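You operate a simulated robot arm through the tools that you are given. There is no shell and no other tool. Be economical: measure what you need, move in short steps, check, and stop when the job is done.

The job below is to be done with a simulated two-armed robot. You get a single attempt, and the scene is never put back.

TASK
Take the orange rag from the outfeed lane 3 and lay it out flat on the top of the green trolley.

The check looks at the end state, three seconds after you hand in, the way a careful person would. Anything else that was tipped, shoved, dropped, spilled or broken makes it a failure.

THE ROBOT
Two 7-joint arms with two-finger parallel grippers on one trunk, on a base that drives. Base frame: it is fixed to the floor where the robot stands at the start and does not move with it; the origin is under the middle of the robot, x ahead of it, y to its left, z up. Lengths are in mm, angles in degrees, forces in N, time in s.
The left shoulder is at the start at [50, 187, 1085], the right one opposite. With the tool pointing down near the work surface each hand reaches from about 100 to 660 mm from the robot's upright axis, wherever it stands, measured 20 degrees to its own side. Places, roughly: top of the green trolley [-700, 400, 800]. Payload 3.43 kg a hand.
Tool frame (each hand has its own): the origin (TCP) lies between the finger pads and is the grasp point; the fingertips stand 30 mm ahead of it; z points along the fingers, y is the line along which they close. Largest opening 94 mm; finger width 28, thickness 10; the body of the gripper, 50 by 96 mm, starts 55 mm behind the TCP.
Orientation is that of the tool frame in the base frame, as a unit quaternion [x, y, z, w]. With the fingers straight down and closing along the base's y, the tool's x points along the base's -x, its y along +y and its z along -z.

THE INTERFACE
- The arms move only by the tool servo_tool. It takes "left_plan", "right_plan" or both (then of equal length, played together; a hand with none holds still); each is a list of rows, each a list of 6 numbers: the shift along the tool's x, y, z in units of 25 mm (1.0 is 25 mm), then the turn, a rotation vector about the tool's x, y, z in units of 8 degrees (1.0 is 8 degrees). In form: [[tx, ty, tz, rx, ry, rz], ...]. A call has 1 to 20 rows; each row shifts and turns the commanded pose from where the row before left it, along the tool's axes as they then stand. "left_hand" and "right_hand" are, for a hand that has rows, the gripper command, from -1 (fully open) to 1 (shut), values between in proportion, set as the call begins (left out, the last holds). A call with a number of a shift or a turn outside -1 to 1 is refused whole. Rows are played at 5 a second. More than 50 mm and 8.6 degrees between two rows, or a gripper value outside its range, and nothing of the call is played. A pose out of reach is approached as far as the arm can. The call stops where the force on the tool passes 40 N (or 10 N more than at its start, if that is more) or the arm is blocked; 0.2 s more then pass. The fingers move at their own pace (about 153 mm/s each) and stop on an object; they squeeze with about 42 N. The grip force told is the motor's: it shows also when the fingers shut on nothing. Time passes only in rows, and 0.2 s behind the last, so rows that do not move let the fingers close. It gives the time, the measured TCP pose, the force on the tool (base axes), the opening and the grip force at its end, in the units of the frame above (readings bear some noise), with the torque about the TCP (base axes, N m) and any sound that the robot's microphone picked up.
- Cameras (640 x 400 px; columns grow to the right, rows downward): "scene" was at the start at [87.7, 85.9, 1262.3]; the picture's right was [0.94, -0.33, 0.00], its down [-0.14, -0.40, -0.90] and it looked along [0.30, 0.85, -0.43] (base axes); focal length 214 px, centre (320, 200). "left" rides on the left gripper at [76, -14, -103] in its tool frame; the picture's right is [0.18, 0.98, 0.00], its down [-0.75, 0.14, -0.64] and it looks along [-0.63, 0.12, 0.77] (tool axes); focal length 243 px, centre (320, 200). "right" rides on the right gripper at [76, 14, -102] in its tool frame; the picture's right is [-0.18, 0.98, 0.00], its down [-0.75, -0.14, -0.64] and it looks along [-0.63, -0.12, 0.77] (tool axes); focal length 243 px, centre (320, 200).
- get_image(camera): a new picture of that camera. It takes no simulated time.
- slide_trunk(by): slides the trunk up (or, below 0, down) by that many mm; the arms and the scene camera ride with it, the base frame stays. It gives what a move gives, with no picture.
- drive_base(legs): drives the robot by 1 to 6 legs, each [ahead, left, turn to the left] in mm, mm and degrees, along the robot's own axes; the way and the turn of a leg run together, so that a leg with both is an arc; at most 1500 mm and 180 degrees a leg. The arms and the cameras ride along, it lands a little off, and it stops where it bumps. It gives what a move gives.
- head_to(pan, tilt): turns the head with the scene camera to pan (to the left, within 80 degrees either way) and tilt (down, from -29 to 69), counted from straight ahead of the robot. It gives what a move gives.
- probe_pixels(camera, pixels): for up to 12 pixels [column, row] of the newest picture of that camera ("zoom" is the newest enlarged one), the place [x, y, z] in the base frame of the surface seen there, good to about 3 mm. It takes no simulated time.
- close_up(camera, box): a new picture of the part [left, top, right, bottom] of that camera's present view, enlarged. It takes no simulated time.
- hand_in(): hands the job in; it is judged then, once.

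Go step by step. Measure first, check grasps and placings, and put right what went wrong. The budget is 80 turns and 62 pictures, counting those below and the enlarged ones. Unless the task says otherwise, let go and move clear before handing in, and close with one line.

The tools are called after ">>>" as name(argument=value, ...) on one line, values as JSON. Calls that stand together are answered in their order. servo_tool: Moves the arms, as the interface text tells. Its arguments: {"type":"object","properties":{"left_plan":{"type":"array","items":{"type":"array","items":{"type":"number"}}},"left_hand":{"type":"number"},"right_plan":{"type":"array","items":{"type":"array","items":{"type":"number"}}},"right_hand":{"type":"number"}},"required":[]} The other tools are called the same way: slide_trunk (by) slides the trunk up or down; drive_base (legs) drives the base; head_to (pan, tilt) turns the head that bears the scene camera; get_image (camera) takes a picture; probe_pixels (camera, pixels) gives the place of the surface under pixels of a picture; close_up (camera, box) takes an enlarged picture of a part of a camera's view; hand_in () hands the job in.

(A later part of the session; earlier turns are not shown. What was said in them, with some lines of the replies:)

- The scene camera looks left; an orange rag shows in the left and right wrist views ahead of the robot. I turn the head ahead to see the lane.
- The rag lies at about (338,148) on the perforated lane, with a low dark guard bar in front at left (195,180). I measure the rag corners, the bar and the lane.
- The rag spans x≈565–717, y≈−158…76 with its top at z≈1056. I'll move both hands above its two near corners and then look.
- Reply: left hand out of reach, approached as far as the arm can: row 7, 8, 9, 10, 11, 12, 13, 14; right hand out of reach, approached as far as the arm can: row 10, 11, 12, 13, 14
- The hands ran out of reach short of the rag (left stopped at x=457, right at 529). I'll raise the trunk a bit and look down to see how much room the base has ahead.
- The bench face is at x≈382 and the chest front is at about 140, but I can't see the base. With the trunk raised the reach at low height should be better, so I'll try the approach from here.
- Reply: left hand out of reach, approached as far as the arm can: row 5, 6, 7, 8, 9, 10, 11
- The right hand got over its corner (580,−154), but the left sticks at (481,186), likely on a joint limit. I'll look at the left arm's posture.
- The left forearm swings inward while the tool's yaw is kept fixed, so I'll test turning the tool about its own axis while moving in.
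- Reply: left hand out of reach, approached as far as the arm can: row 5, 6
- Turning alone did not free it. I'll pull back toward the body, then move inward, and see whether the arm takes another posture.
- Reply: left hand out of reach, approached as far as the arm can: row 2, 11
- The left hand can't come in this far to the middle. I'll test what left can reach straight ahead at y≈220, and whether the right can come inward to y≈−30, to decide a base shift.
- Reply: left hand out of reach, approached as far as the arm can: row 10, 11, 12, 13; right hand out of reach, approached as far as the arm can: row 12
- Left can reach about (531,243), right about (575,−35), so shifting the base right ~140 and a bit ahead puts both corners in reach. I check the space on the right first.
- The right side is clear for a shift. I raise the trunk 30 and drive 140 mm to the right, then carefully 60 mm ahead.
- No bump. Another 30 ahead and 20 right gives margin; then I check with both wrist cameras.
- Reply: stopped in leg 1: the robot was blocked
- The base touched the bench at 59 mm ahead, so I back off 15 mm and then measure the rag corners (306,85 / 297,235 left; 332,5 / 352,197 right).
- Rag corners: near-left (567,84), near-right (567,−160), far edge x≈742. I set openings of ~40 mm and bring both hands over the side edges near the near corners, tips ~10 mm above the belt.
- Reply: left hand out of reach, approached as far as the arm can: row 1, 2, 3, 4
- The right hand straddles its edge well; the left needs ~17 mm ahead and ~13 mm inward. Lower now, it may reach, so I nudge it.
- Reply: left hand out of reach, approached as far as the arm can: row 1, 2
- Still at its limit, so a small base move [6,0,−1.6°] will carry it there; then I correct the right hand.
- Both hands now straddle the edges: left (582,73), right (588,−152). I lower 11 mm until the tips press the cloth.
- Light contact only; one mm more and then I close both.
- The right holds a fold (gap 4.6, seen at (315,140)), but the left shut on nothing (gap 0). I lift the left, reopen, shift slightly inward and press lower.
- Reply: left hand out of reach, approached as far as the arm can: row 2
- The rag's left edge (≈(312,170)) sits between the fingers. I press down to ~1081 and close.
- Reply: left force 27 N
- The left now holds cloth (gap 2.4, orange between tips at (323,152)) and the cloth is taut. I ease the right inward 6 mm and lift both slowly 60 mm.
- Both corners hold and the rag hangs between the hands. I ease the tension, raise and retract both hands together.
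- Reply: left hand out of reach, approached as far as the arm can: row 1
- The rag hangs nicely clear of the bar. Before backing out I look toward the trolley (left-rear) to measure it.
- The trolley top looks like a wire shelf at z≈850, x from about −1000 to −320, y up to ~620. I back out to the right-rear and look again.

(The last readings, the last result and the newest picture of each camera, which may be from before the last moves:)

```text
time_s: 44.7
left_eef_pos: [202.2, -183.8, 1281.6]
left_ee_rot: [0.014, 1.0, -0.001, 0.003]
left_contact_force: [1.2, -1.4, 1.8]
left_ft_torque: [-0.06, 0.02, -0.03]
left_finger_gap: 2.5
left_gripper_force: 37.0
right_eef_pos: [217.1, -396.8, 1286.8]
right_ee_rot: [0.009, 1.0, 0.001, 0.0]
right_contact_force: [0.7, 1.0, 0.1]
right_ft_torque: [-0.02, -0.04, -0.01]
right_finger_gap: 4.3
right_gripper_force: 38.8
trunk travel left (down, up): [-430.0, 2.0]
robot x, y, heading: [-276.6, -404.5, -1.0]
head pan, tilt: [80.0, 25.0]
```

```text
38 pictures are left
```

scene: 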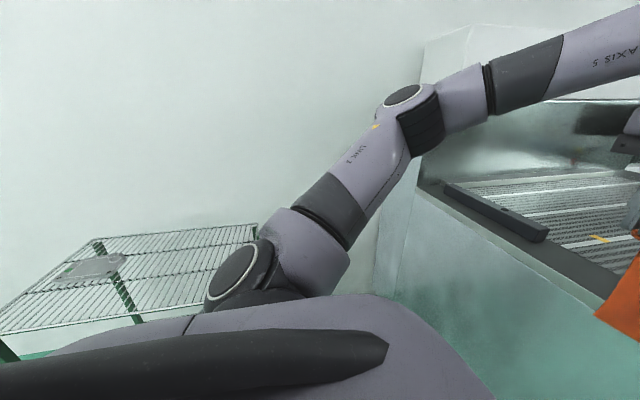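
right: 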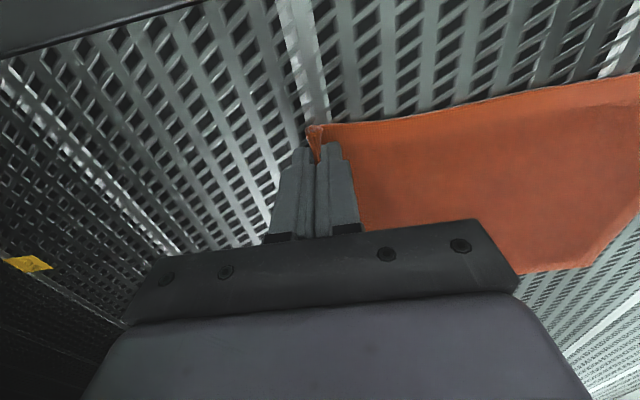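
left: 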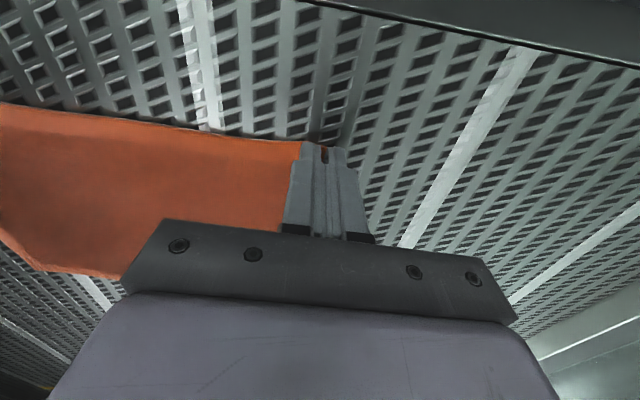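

A wire shelf with a grey plate lying on its left part (90,267). I turn left 90° to face it, staying at this distance.

>>> drive_base(legs=[[-50, 0, 0], [0, 0, 91]])

>>> head_to(pan=20, tilt=35)

>>> get_image(camera="scene")

```text
time_s: 49.5
left_eef_pos: [-555.2, 68.2, 1283.7]
left_ee_rot: [-0.704, 0.71, 0.0, 0.003]
left_contact_force: [1.7, 0.3, -0.1]
left_ft_torque: [0.0, -0.01, -0.08]
left_finger_gap: 2.7
left_gripper_force: 37.0
right_eef_pos: [-341.7, 86.8, 1287.1]
right_ee_rot: [-0.705, 0.709, 0.0, 0.0]
right_contact_force: [-1.2, 0.0, 0.2]
right_ft_torque: [-0.02, 0.01, -0.09]
right_finger_gap: 4.0
right_gripper_force: 38.9
trunk travel left (down, up): [-430.0, 2.0]
robot x, y, heading: [-322.1, -401.3, 89.7]
head pan, tilt: [80.0, 25.0]
```

```text
time_s: 50.8
left_eef_pos: [-554.0, 70.4, 1283.5]
left_ee_rot: [-0.703, 0.711, 0.001, 0.002]
left_contact_force: [0.1, 0.4, -0.7]
left_ft_torque: [0.01, -0.01, -0.07]
left_finger_gap: 2.3
left_gripper_force: 37.0
right_eef_pos: [-340.8, 85.9, 1287.0]
right_ee_rot: [-0.706, 0.709, 0.0, 0.0]
right_contact_force: [-0.5, 0.2, 0.3]
right_ft_torque: [0.02, 0.03, -0.08]
right_finger_gap: 4.4
right_gripper_force: 38.5
trunk travel left (down, up): [-430.0, 2.0]
robot x, y, heading: [-321.4, -404.4, 89.6]
head pan, tilt: [20.0, 35.0]
```

```text
37 pictures are left
```

scene: 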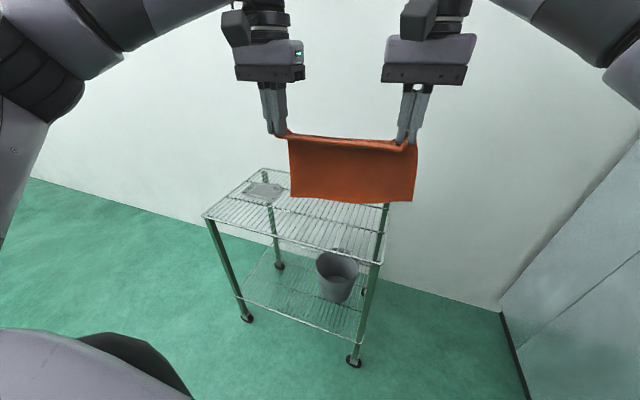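

Clear view: trolley with wire top, a plate at its far-left (265,190), a bucket on the lower shelf. I measure the top.

>>> probe_pixels(camera="scene", pixels=[[205, 215], [262, 170], [381, 263], [246, 192], [283, 190], [268, 184], [270, 202], [292, 240], [330, 251], [377, 208], [300, 215], [240, 226]])

>>> close_up(camera="scene", box=[190, 120, 430, 270])

```text
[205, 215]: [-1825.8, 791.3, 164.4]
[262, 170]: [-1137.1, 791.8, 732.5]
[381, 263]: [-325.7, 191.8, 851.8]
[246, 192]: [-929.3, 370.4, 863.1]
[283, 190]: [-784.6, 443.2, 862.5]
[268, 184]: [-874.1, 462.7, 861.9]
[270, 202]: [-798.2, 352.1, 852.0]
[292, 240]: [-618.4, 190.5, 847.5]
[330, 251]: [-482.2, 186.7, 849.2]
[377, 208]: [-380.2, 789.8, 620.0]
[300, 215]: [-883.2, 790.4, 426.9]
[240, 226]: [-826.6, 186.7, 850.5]
```

```text
2.67 times, centred on (310, 195) of scene
```

zoom: 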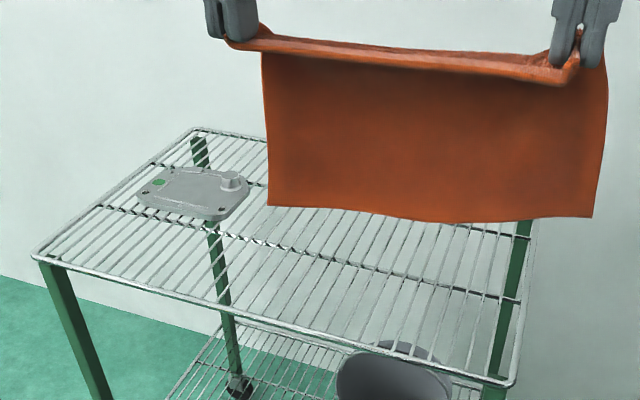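

Top: z≈850, front edge y≈187, right edge x≈−320; the plate takes x −930…−785. Target for the rag: x −660…−415, y ≈205–380. I lower the hands ~195 mm and extend forward while still well away from the trolley.

>>> servo_tool(left_plan=[[0, 0, 0.78, 0, 0, 0], [0, 0, 0.78, 0, 0, 0], [0, 0, 0.78, 0, 0, 0], [0, 0, 0.78, 0, 0, 0], [-0.3, 0, 0.78, 0, 0, 0], [-0.3, 0, 0.78, 0, 0, 0], [-0.5, 0, 0.78, 0, 0, 0], [-0.6, 0, 0.78, 0, 0, 0], [-0.6, 0, 0.78, 0, 0, 0], [-0.6, 0, 0.78, 0, 0, 0]], right_plan=[[0, 0, 0.79, 0, 0, 0], [0, 0, 0.79, 0, 0, 0], [0, 0, 0.79, 0, 0, 0], [0, 0, 0.79, 0, 0, 0], [-0.1, 0, 0.79, 0, 0, 0], [-0.1, 0, 0.79, 0, 0, 0], [-0.4, 0, 0.79, 0, 0, 0], [-0.5, 0, 0.79, 0, 0, 0], [-0.6, 0, 0.79, 0, 0, 0], [-0.6, 0, 0.79, 0, 0, 0]])

>>> get_image(camera="scene")

```text
time_s: 53.0
left_eef_pos: [-561.8, 126.5, 1090.7]
left_ee_rot: [-0.702, 0.712, 0.0, 0.005]
left_contact_force: [6.8, 0.2, 0.0]
left_ft_torque: [-0.02, -0.24, -0.15]
left_finger_gap: 2.5
left_gripper_force: 37.0
left hand out of reach, approached as far as the arm can: row 10
right_eef_pos: [-341.8, 141.5, 1088.3]
right_ee_rot: [-0.706, 0.708, 0.001, -0.001]
right_contact_force: [-8.1, 0.6, -0.3]
right_ft_torque: [-0.03, 0.24, -0.11]
right_finger_gap: 4.1
right_gripper_force: 38.8
trunk travel left (down, up): [-430.0, 2.0]
robot x, y, heading: [-326.1, -405.0, 89.7]
head pan, tilt: [20.0, 35.0]
```

```text
35 pictures are left
```

scene: 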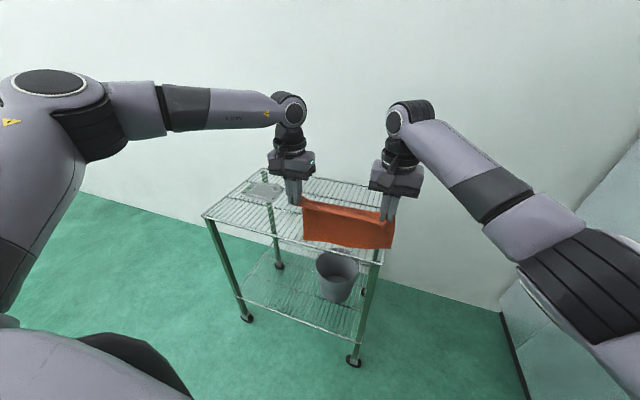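

Left is at its forward limit (530 ahead), with 7 N tension. I ease the right inward and level with the left, then drive left 85 and ahead 240.

>>> servo_tool(right_plan=[[0.3, 0.15, 0, 0, 0, 0], [0.3, 0.15, 0, 0, 0, 0]])

>>> drive_base(legs=[[0, 85, 0], [200, 0, 0]])

>>> head_to(pan=5, tilt=45)

>>> get_image(camera="scene")

```text
time_s: 53.6
left_eef_pos: [-562.7, 127.1, 1091.4]
left_ee_rot: [-0.703, 0.711, 0.002, 0.003]
left_contact_force: [3.3, 0.5, -0.4]
left_ft_torque: [0.01, -0.1, -0.14]
left_finger_gap: 2.5
left_gripper_force: 37.4
right_eef_pos: [-345.8, 126.8, 1089.1]
right_ee_rot: [-0.705, 0.709, 0.0, 0.002]
right_contact_force: [-3.1, 0.9, -0.4]
right_ft_torque: [0.04, 0.1, -0.09]
right_finger_gap: 4.4
right_gripper_force: 38.8
trunk travel left (down, up): [-430.0, 2.0]
robot x, y, heading: [-326.2, -404.8, 89.6]
head pan, tilt: [20.0, 35.0]
```

```text
time_s: 56.2
left_eef_pos: [-648.6, 325.1, 1091.9]
left_ee_rot: [-0.704, 0.71, 0.001, 0.003]
left_contact_force: [1.8, 0.2, -1.0]
left_ft_torque: [-0.03, -0.06, -0.11]
left_finger_gap: 2.4
left_gripper_force: 37.6
right_eef_pos: [-434.3, 326.2, 1088.9]
right_ee_rot: [-0.705, 0.709, 0.0, 0.001]
right_contact_force: [-2.8, 0.0, -0.4]
right_ft_torque: [-0.03, 0.08, -0.09]
right_finger_gap: 4.1
right_gripper_force: 38.3
trunk travel left (down, up): [-430.0, 2.0]
robot x, y, heading: [-409.5, -208.3, 89.6]
head pan, tilt: [20.0, 35.0]
```

```text
time_s: 57.0
left_eef_pos: [-649.5, 323.8, 1091.9]
left_ee_rot: [-0.704, 0.71, 0.001, 0.003]
left_contact_force: [3.3, 0.5, -0.9]
left_ft_torque: [0.02, -0.08, -0.09]
left_finger_gap: 2.5
left_gripper_force: 37.0
right_eef_pos: [-434.5, 325.1, 1088.6]
right_ee_rot: [-0.706, 0.708, 0.001, 0.001]
right_contact_force: [-2.1, 0.7, -0.3]
right_ft_torque: [-0.03, 0.05, -0.1]
right_finger_gap: 4.2
right_gripper_force: 38.7
trunk travel left (down, up): [-430.0, 2.0]
robot x, y, heading: [-414.0, -204.8, 89.9]
head pan, tilt: [5.0, 45.0]
```

```text
34 pictures are left
```

scene: 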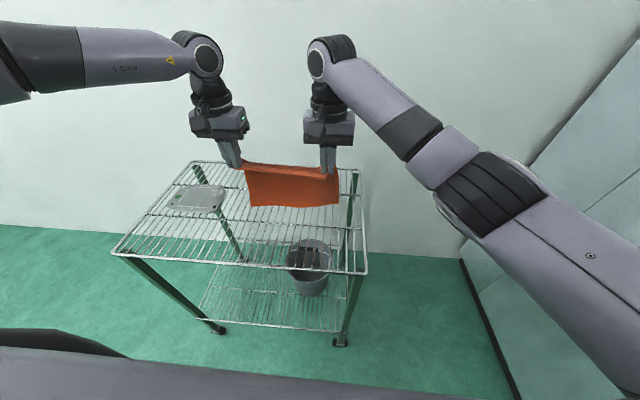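

Clear so far. I check the rag's bottom edge and the caster's nearest point before the last advance.

>>> probe_pixels(camera="scene", pixels=[[250, 204], [295, 206], [336, 204], [340, 346], [336, 343], [216, 331], [365, 273], [118, 254], [344, 320], [250, 165], [335, 172]])

```text
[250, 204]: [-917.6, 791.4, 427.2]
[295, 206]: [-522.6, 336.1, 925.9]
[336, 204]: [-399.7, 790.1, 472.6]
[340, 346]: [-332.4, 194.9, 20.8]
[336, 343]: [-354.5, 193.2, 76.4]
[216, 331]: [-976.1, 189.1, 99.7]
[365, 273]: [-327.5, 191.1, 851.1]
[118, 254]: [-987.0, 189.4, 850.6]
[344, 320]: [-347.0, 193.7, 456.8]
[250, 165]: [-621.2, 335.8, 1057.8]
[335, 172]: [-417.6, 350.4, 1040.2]
```

The casters don't stick out, and the rag's bottom edge is at z≈926. I advance 45 mm and slide the trunk down 75 so the bottom edge just touches the top.

>>> drive_base(legs=[[45, 0, 0]])

>>> slide_trunk(by=-75)

>>> get_image(camera="scene")

```text
time_s: 57.9
left_eef_pos: [-648.4, 369.6, 1090.2]
left_ee_rot: [-0.703, 0.711, 0.0, 0.004]
left_contact_force: [2.6, -1.0, -0.7]
left_ft_torque: [-0.04, -0.07, -0.1]
left_finger_gap: 2.5
left_gripper_force: 37.1
right_eef_pos: [-433.7, 369.8, 1088.1]
right_ee_rot: [-0.705, 0.709, -0.001, 0.0]
right_contact_force: [-2.2, 0.8, -0.7]
right_ft_torque: [0.01, 0.06, -0.08]
right_finger_gap: 4.4
right_gripper_force: 38.8
trunk travel left (down, up): [-430.0, 2.0]
robot x, y, heading: [-408.8, -164.9, 89.9]
head pan, tilt: [5.0, 45.0]
```

```text
time_s: 59.0
left_eef_pos: [-648.4, 369.8, 1017.6]
left_ee_rot: [-0.703, 0.711, 0.001, 0.003]
left_contact_force: [2.6, 0.2, 0.3]
left_ft_torque: [0.0, -0.04, -0.09]
left_finger_gap: 2.5
left_gripper_force: 37.2
right_eef_pos: [-433.9, 368.4, 1013.5]
right_ee_rot: [-0.706, 0.708, 0.0, 0.001]
right_contact_force: [-2.0, 0.1, 0.0]
right_ft_torque: [0.01, 0.1, -0.1]
right_finger_gap: 4.1
right_gripper_force: 38.7
trunk travel left (down, up): [-355.0, 77.0]
robot x, y, heading: [-413.6, -163.9, 90.0]
head pan, tilt: [5.0, 45.0]
```

```text
33 pictures are left
```

scene: 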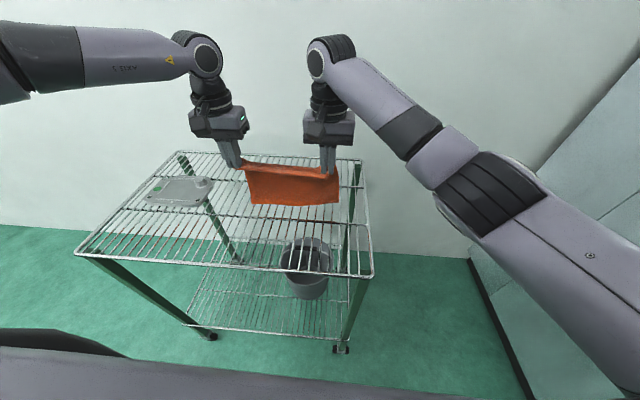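

The bottom edge is at the deck. Now I swing both hands down and back along an arc so the rag lays out from its far edge toward the front.

>>> servo_tool(left_plan=[[0.94, 0, 0.12, 0, 0, 0], [0.9, 0, 0.24, 0, 0, 0], [0.86, 0, 0.4, 0, 0, 0], [0.76, 0, 0.54, 0, 0, 0], [0.68, 0, 0.68, 0, 0, 0], [0.54, 0, 0.76, 0, 0, 0], [0.4, 0, 0.86, 0, 0, 0], [0.26, 0, 0.8, 0, 0, 0], [0.1, 0, 0.6, 0, 0, 0]], right_plan=[[0.94, 0, 0.0, 0, 0, 0], [0.9, 0, 0.24, 0, 0, 0], [0.86, 0, 0.4, 0, 0, 0], [0.76, 0, 0.54, 0, 0, 0], [0.68, 0, 0.68, 0, 0, 0], [0.54, 0, 0.76, 0, 0, 0], [0.4, 0, 0.86, 0, 0, 0], [0.26, 0, 0.8, 0, 0, 0], [0.1, 0, 0.56, 0, 0, 0]])

>>> get_image(camera="scene")

>>> close_up(camera="scene", box=[150, 120, 390, 270])

```text
time_s: 61.0
left_eef_pos: [-649.0, 233.6, 890.7]
left_ee_rot: [-0.703, 0.711, 0.002, 0.004]
left_contact_force: [1.7, 0.0, 0.2]
left_ft_torque: [0.0, -0.06, -0.08]
left_finger_gap: 2.6
left_gripper_force: 37.2
right_eef_pos: [-433.5, 233.9, 893.6]
right_ee_rot: [-0.706, 0.709, 0.001, 0.0]
right_contact_force: [-1.7, 0.2, -0.9]
right_ft_torque: [-0.02, 0.07, -0.09]
right_finger_gap: 3.9
right_gripper_force: 38.8
trunk travel left (down, up): [-355.0, 77.0]
robot x, y, heading: [-412.9, -164.9, 89.9]
head pan, tilt: [5.0, 45.0]
```

```text
32 pictures are left
```

scene: 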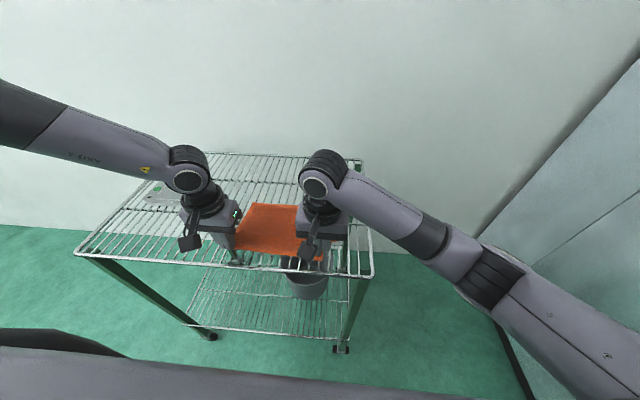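

```text
2.67 times, centred on (270, 195) of scene
```

zoom: 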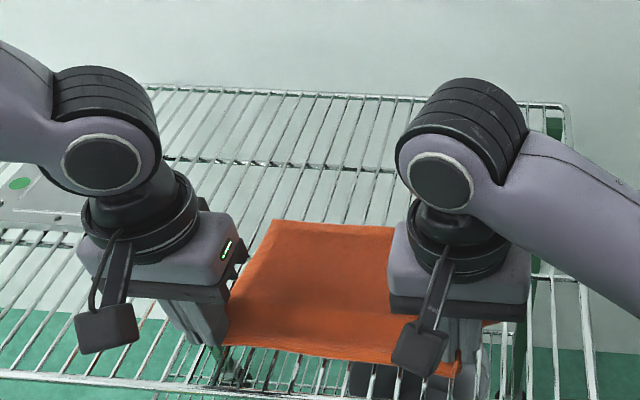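

The rag lies out well. I lower the last few mm onto the deck and check near edge position from the wrist camera.

>>> servo_tool(left_plan=[[0.1, 0, 0.14, 0, 0, 0], [0, 0, 0.1, 0, 0, 0]], right_plan=[[0.1, 0, 0.2, 0, 0, 0], [0, 0, 0.16, 0, 0, 0]])

>>> get_image(camera="left")

>>> get_image(camera="right")

```text
time_s: 61.6
left_eef_pos: [-648.2, 231.8, 886.1]
left_ee_rot: [-0.703, 0.711, 0.001, 0.003]
left_contact_force: [2.8, -1.5, 0.2]
left_ft_torque: [-0.02, -0.06, -0.08]
left_finger_gap: 2.3
left_gripper_force: 36.9
right_eef_pos: [-434.4, 231.6, 883.9]
right_ee_rot: [-0.705, 0.709, 0.001, 0.001]
right_contact_force: [-1.3, 0.8, 0.5]
right_ft_torque: [0.0, 0.02, -0.11]
right_finger_gap: 4.4
right_gripper_force: 38.8
trunk travel left (down, up): [-355.0, 77.0]
robot x, y, heading: [-408.3, -164.7, 89.9]
head pan, tilt: [5.0, 45.0]
```

```text
30 pictures are left
```

left: 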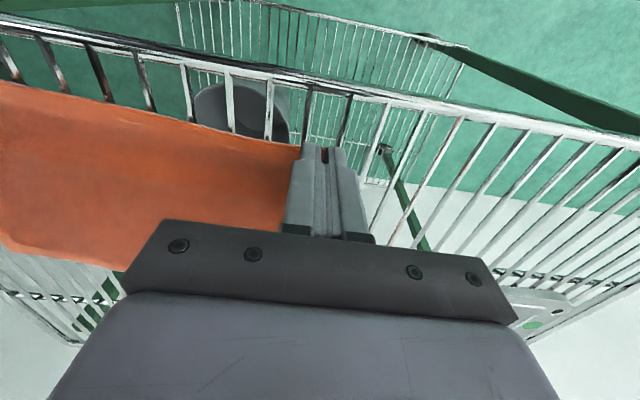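

```text
29 pictures are left
```

right: 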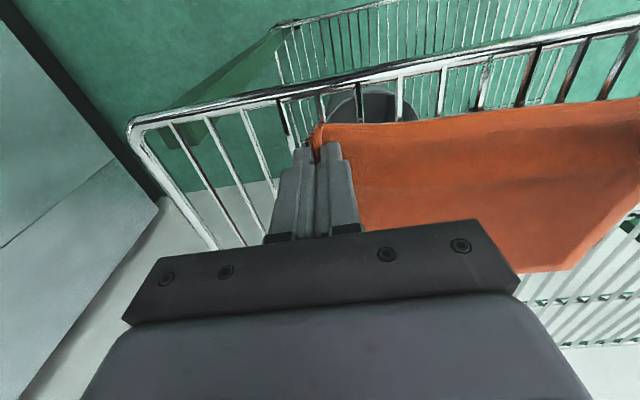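

The near edge sits ~20 mm inside the front rail. I open both grippers partly (~30 mm).

>>> servo_tool(left_plan=[[0, 0, 0, 0, 0, 0], [0, 0, 0, 0, 0, 0], [0, 0, 0, 0, 0, 0]], right_plan=[[0, 0, 0, 0, 0, 0], [0, 0, 0, 0, 0, 0], [0, 0, 0, 0, 0, 0]], left_hand=0.35, right_hand=0.35)

>>> get_image(camera="left")

>>> get_image(camera="right")

```text
time_s: 62.4
left_eef_pos: [-649.2, 232.3, 885.2]
left_ee_rot: [-0.703, 0.711, 0.001, 0.003]
left_contact_force: [0.0, 0.2, 0.6]
left_ft_torque: [0.0, -0.02, 0.01]
left_finger_gap: 30.4
left_gripper_force: 0.2
right_eef_pos: [-433.5, 229.8, 885.4]
right_ee_rot: [-0.705, 0.709, 0.0, 0.0]
right_contact_force: [0.2, -0.3, 1.5]
right_ft_torque: [0.0, 0.02, -0.02]
right_finger_gap: 30.6
right_gripper_force: 0.1
trunk travel left (down, up): [-355.0, 77.0]
robot x, y, heading: [-413.9, -161.0, 89.7]
head pan, tilt: [5.0, 45.0]
```

```text
28 pictures are left
```

left: 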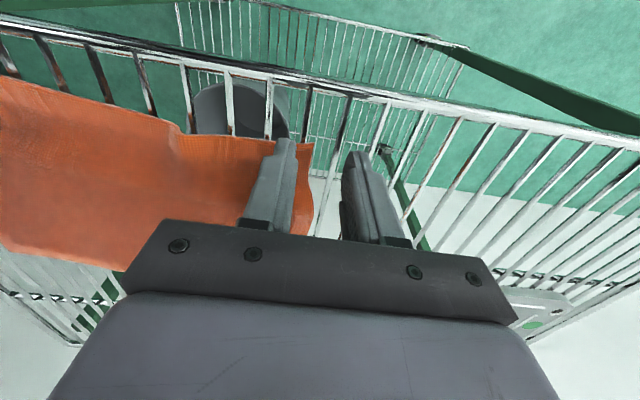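

```text
27 pictures are left
```

right: 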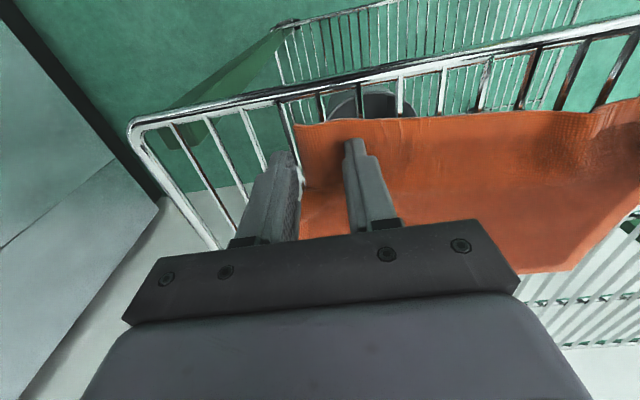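

Released; a small ruck shows near the left corner (180,135). I raise both hands straight up and look.

>>> servo_tool(left_plan=[[0, 0, -0.4, 0, 0, 0], [0, 0, -0.8, 0, 0, 0], [0, 0, -0.8, 0, 0, 0], [0, 0, -0.8, 0, 0, 0], [0, 0, -0.8, 0, 0, 0]], right_plan=[[0, 0, -0.4, 0, 0, 0], [0, 0, -0.8, 0, 0, 0], [0, 0, -0.8, 0, 0, 0], [0, 0, -0.8, 0, 0, 0], [0, 0, -0.8, 0, 0, 0]])

>>> get_image(camera="left")

>>> get_image(camera="right")

>>> close_up(camera="scene", box=[190, 160, 350, 260])

```text
time_s: 63.6
left_eef_pos: [-651.0, 233.3, 973.5]
left_ee_rot: [-0.703, 0.711, 0.001, 0.004]
left_contact_force: [0.0, 0.1, 0.0]
left_ft_torque: [-0.03, 0.03, 0.01]
left_finger_gap: 30.4
left_gripper_force: 0.0
right_eef_pos: [-434.8, 229.0, 974.4]
right_ee_rot: [-0.705, 0.709, 0.001, 0.0]
right_contact_force: [0.7, 0.2, 0.5]
right_ft_torque: [0.01, 0.02, 0.02]
right_finger_gap: 30.4
right_gripper_force: 0.0
trunk travel left (down, up): [-355.0, 77.0]
robot x, y, heading: [-408.1, -159.6, 89.7]
head pan, tilt: [5.0, 45.0]
```

```text
26 pictures are left
```

left: 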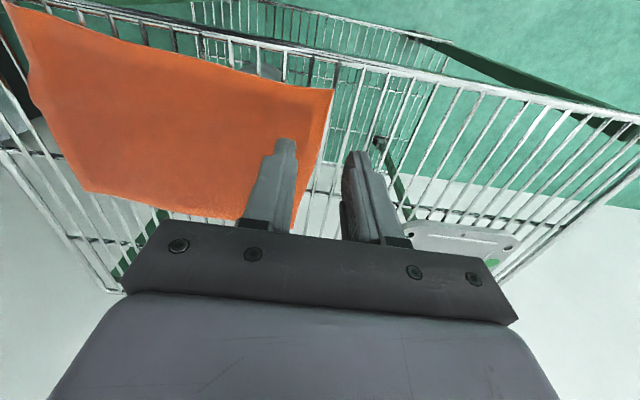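

```text
25 pictures are left
```

right: 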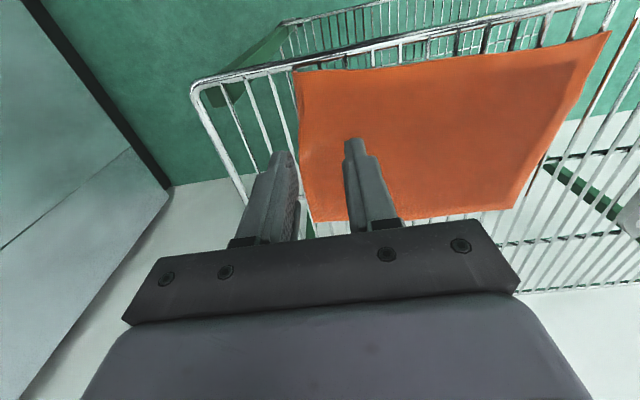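

```text
4.00 times, centred on (270, 210) of scene
```

zoom: 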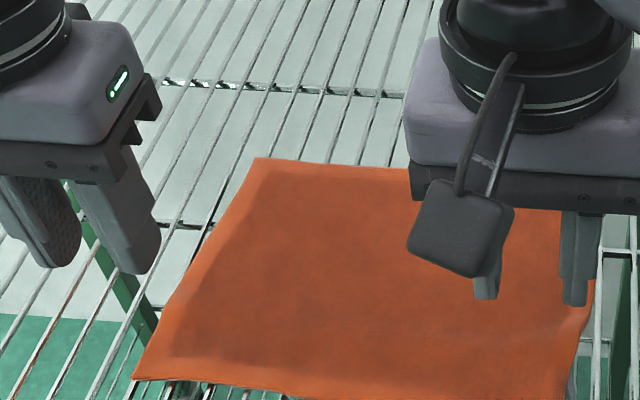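

The rag has relaxed flat with all four corners spread. I raise the trunk, back away from the trolley, and take a final check.

>>> slide_trunk(by=70)

>>> drive_base(legs=[[-350, 0, 0]])

>>> get_image(camera="scene")

>>> close_up(camera="scene", box=[190, 100, 350, 200])

```text
time_s: 64.7
left_eef_pos: [-650.4, 230.9, 1042.7]
left_ee_rot: [-0.704, 0.71, 0.001, 0.004]
left_contact_force: [0.1, 0.3, -0.2]
left_ft_torque: [-0.03, 0.0, -0.03]
left_finger_gap: 30.5
left_gripper_force: 0.1
right_eef_pos: [-433.0, 229.8, 1044.4]
right_ee_rot: [-0.705, 0.709, 0.0, 0.0]
right_contact_force: [0.3, 0.0, -0.4]
right_ft_torque: [-0.04, 0.01, -0.03]
right_finger_gap: 30.7
right_gripper_force: 0.1
trunk travel left (down, up): [-425.0, 7.0]
robot x, y, heading: [-407.1, -160.1, 89.9]
head pan, tilt: [5.0, 45.0]
```

```text
time_s: 67.0
left_eef_pos: [-650.8, -117.8, 1043.0]
left_ee_rot: [-0.702, 0.712, 0.002, 0.003]
left_contact_force: [-0.1, -0.1, -0.4]
left_ft_torque: [0.02, 0.03, -0.01]
left_finger_gap: 30.5
left_gripper_force: 0.0
right_eef_pos: [-432.8, -119.3, 1045.1]
right_ee_rot: [-0.704, 0.71, 0.0, 0.001]
right_contact_force: [-0.2, -0.2, -1.0]
right_ft_torque: [0.02, 0.02, -0.01]
right_finger_gap: 30.8
right_gripper_force: 0.2
trunk travel left (down, up): [-425.0, 7.0]
robot x, y, heading: [-412.0, -510.3, 89.5]
head pan, tilt: [5.0, 45.0]
```

```text
23 pictures are left
```

scene: 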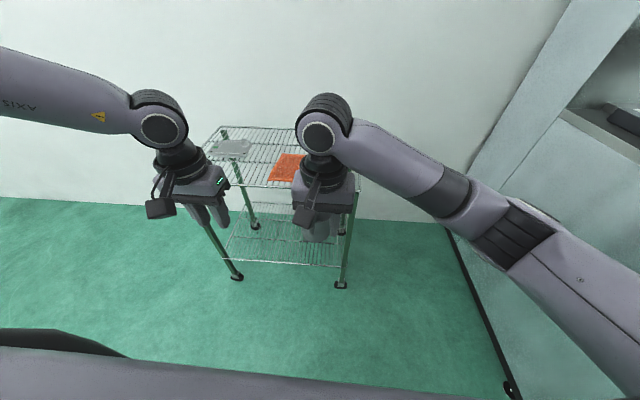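

```text
4.00 times, centred on (270, 150) of scene
```

zoom: 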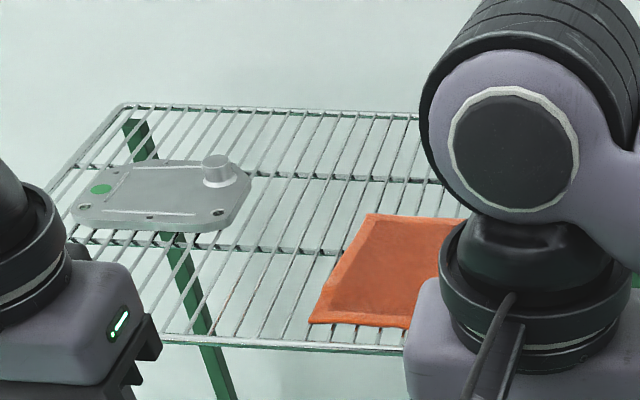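

The left part is flat, inside the rail, plate and bucket untouched. The right half is hidden by the right hand, so I move that hand aside and look once more.

>>> servo_tool(right_plan=[[0, -1, 0, 0, 0, 0], [0, -1, 0, 0, 0, 0], [0, -1, 0, 0, 0, 0], [0, -1, 0, 0, 0, 0], [0, -1, 0, 0, 0, 0], [0, -1, 0, 0, 0, 0], [0, -1, 0, 0, 0, 0]])

>>> close_up(camera="scene", box=[210, 110, 370, 210])

```text
time_s: 68.6
left_eef_pos: [-651.5, -115.5, 1042.1]
left_ee_rot: [-0.702, 0.713, 0.001, 0.004]
left_contact_force: [0.1, 0.0, 1.1]
left_ft_torque: [0.01, 0.05, 0.01]
left_finger_gap: 30.7
left_gripper_force: 0.0
right_eef_pos: [-257.6, -120.5, 1044.4]
right_ee_rot: [-0.704, 0.71, 0.001, -0.001]
right_contact_force: [-0.3, 0.1, -0.1]
right_ft_torque: [0.03, 0.0, 0.0]
right_finger_gap: 30.8
right_gripper_force: 0.0
trunk travel left (down, up): [-425.0, 7.0]
robot x, y, heading: [-412.9, -512.5, 89.6]
head pan, tilt: [5.0, 45.0]
```

```text
4.00 times, centred on (290, 160) of scene
```

zoom: 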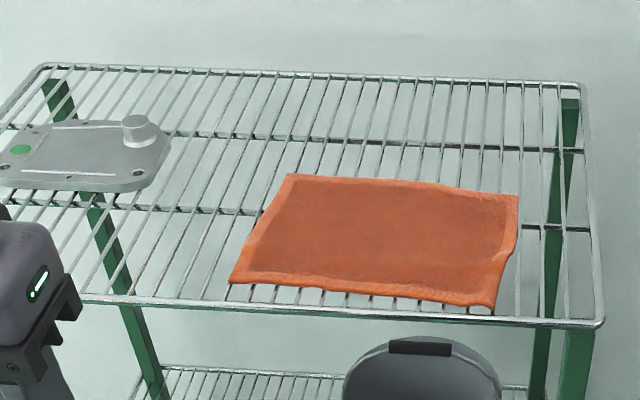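

The rag lies flat and wholly on the trolley top, the hands are empty and clear, and nothing else moved. I hand in.

>>> hand_in()

```text
The job is handed in.
```

The orange rag from lane 3 is laid out flat on top of the green trolley. Both hands are empty and clear, and the plate and bucket on the trolley look undisturbed in the last picture. While lining up at the lane, the robot's base bumped the front of the bench lightly, and I backed it off straight away with no visible effect.
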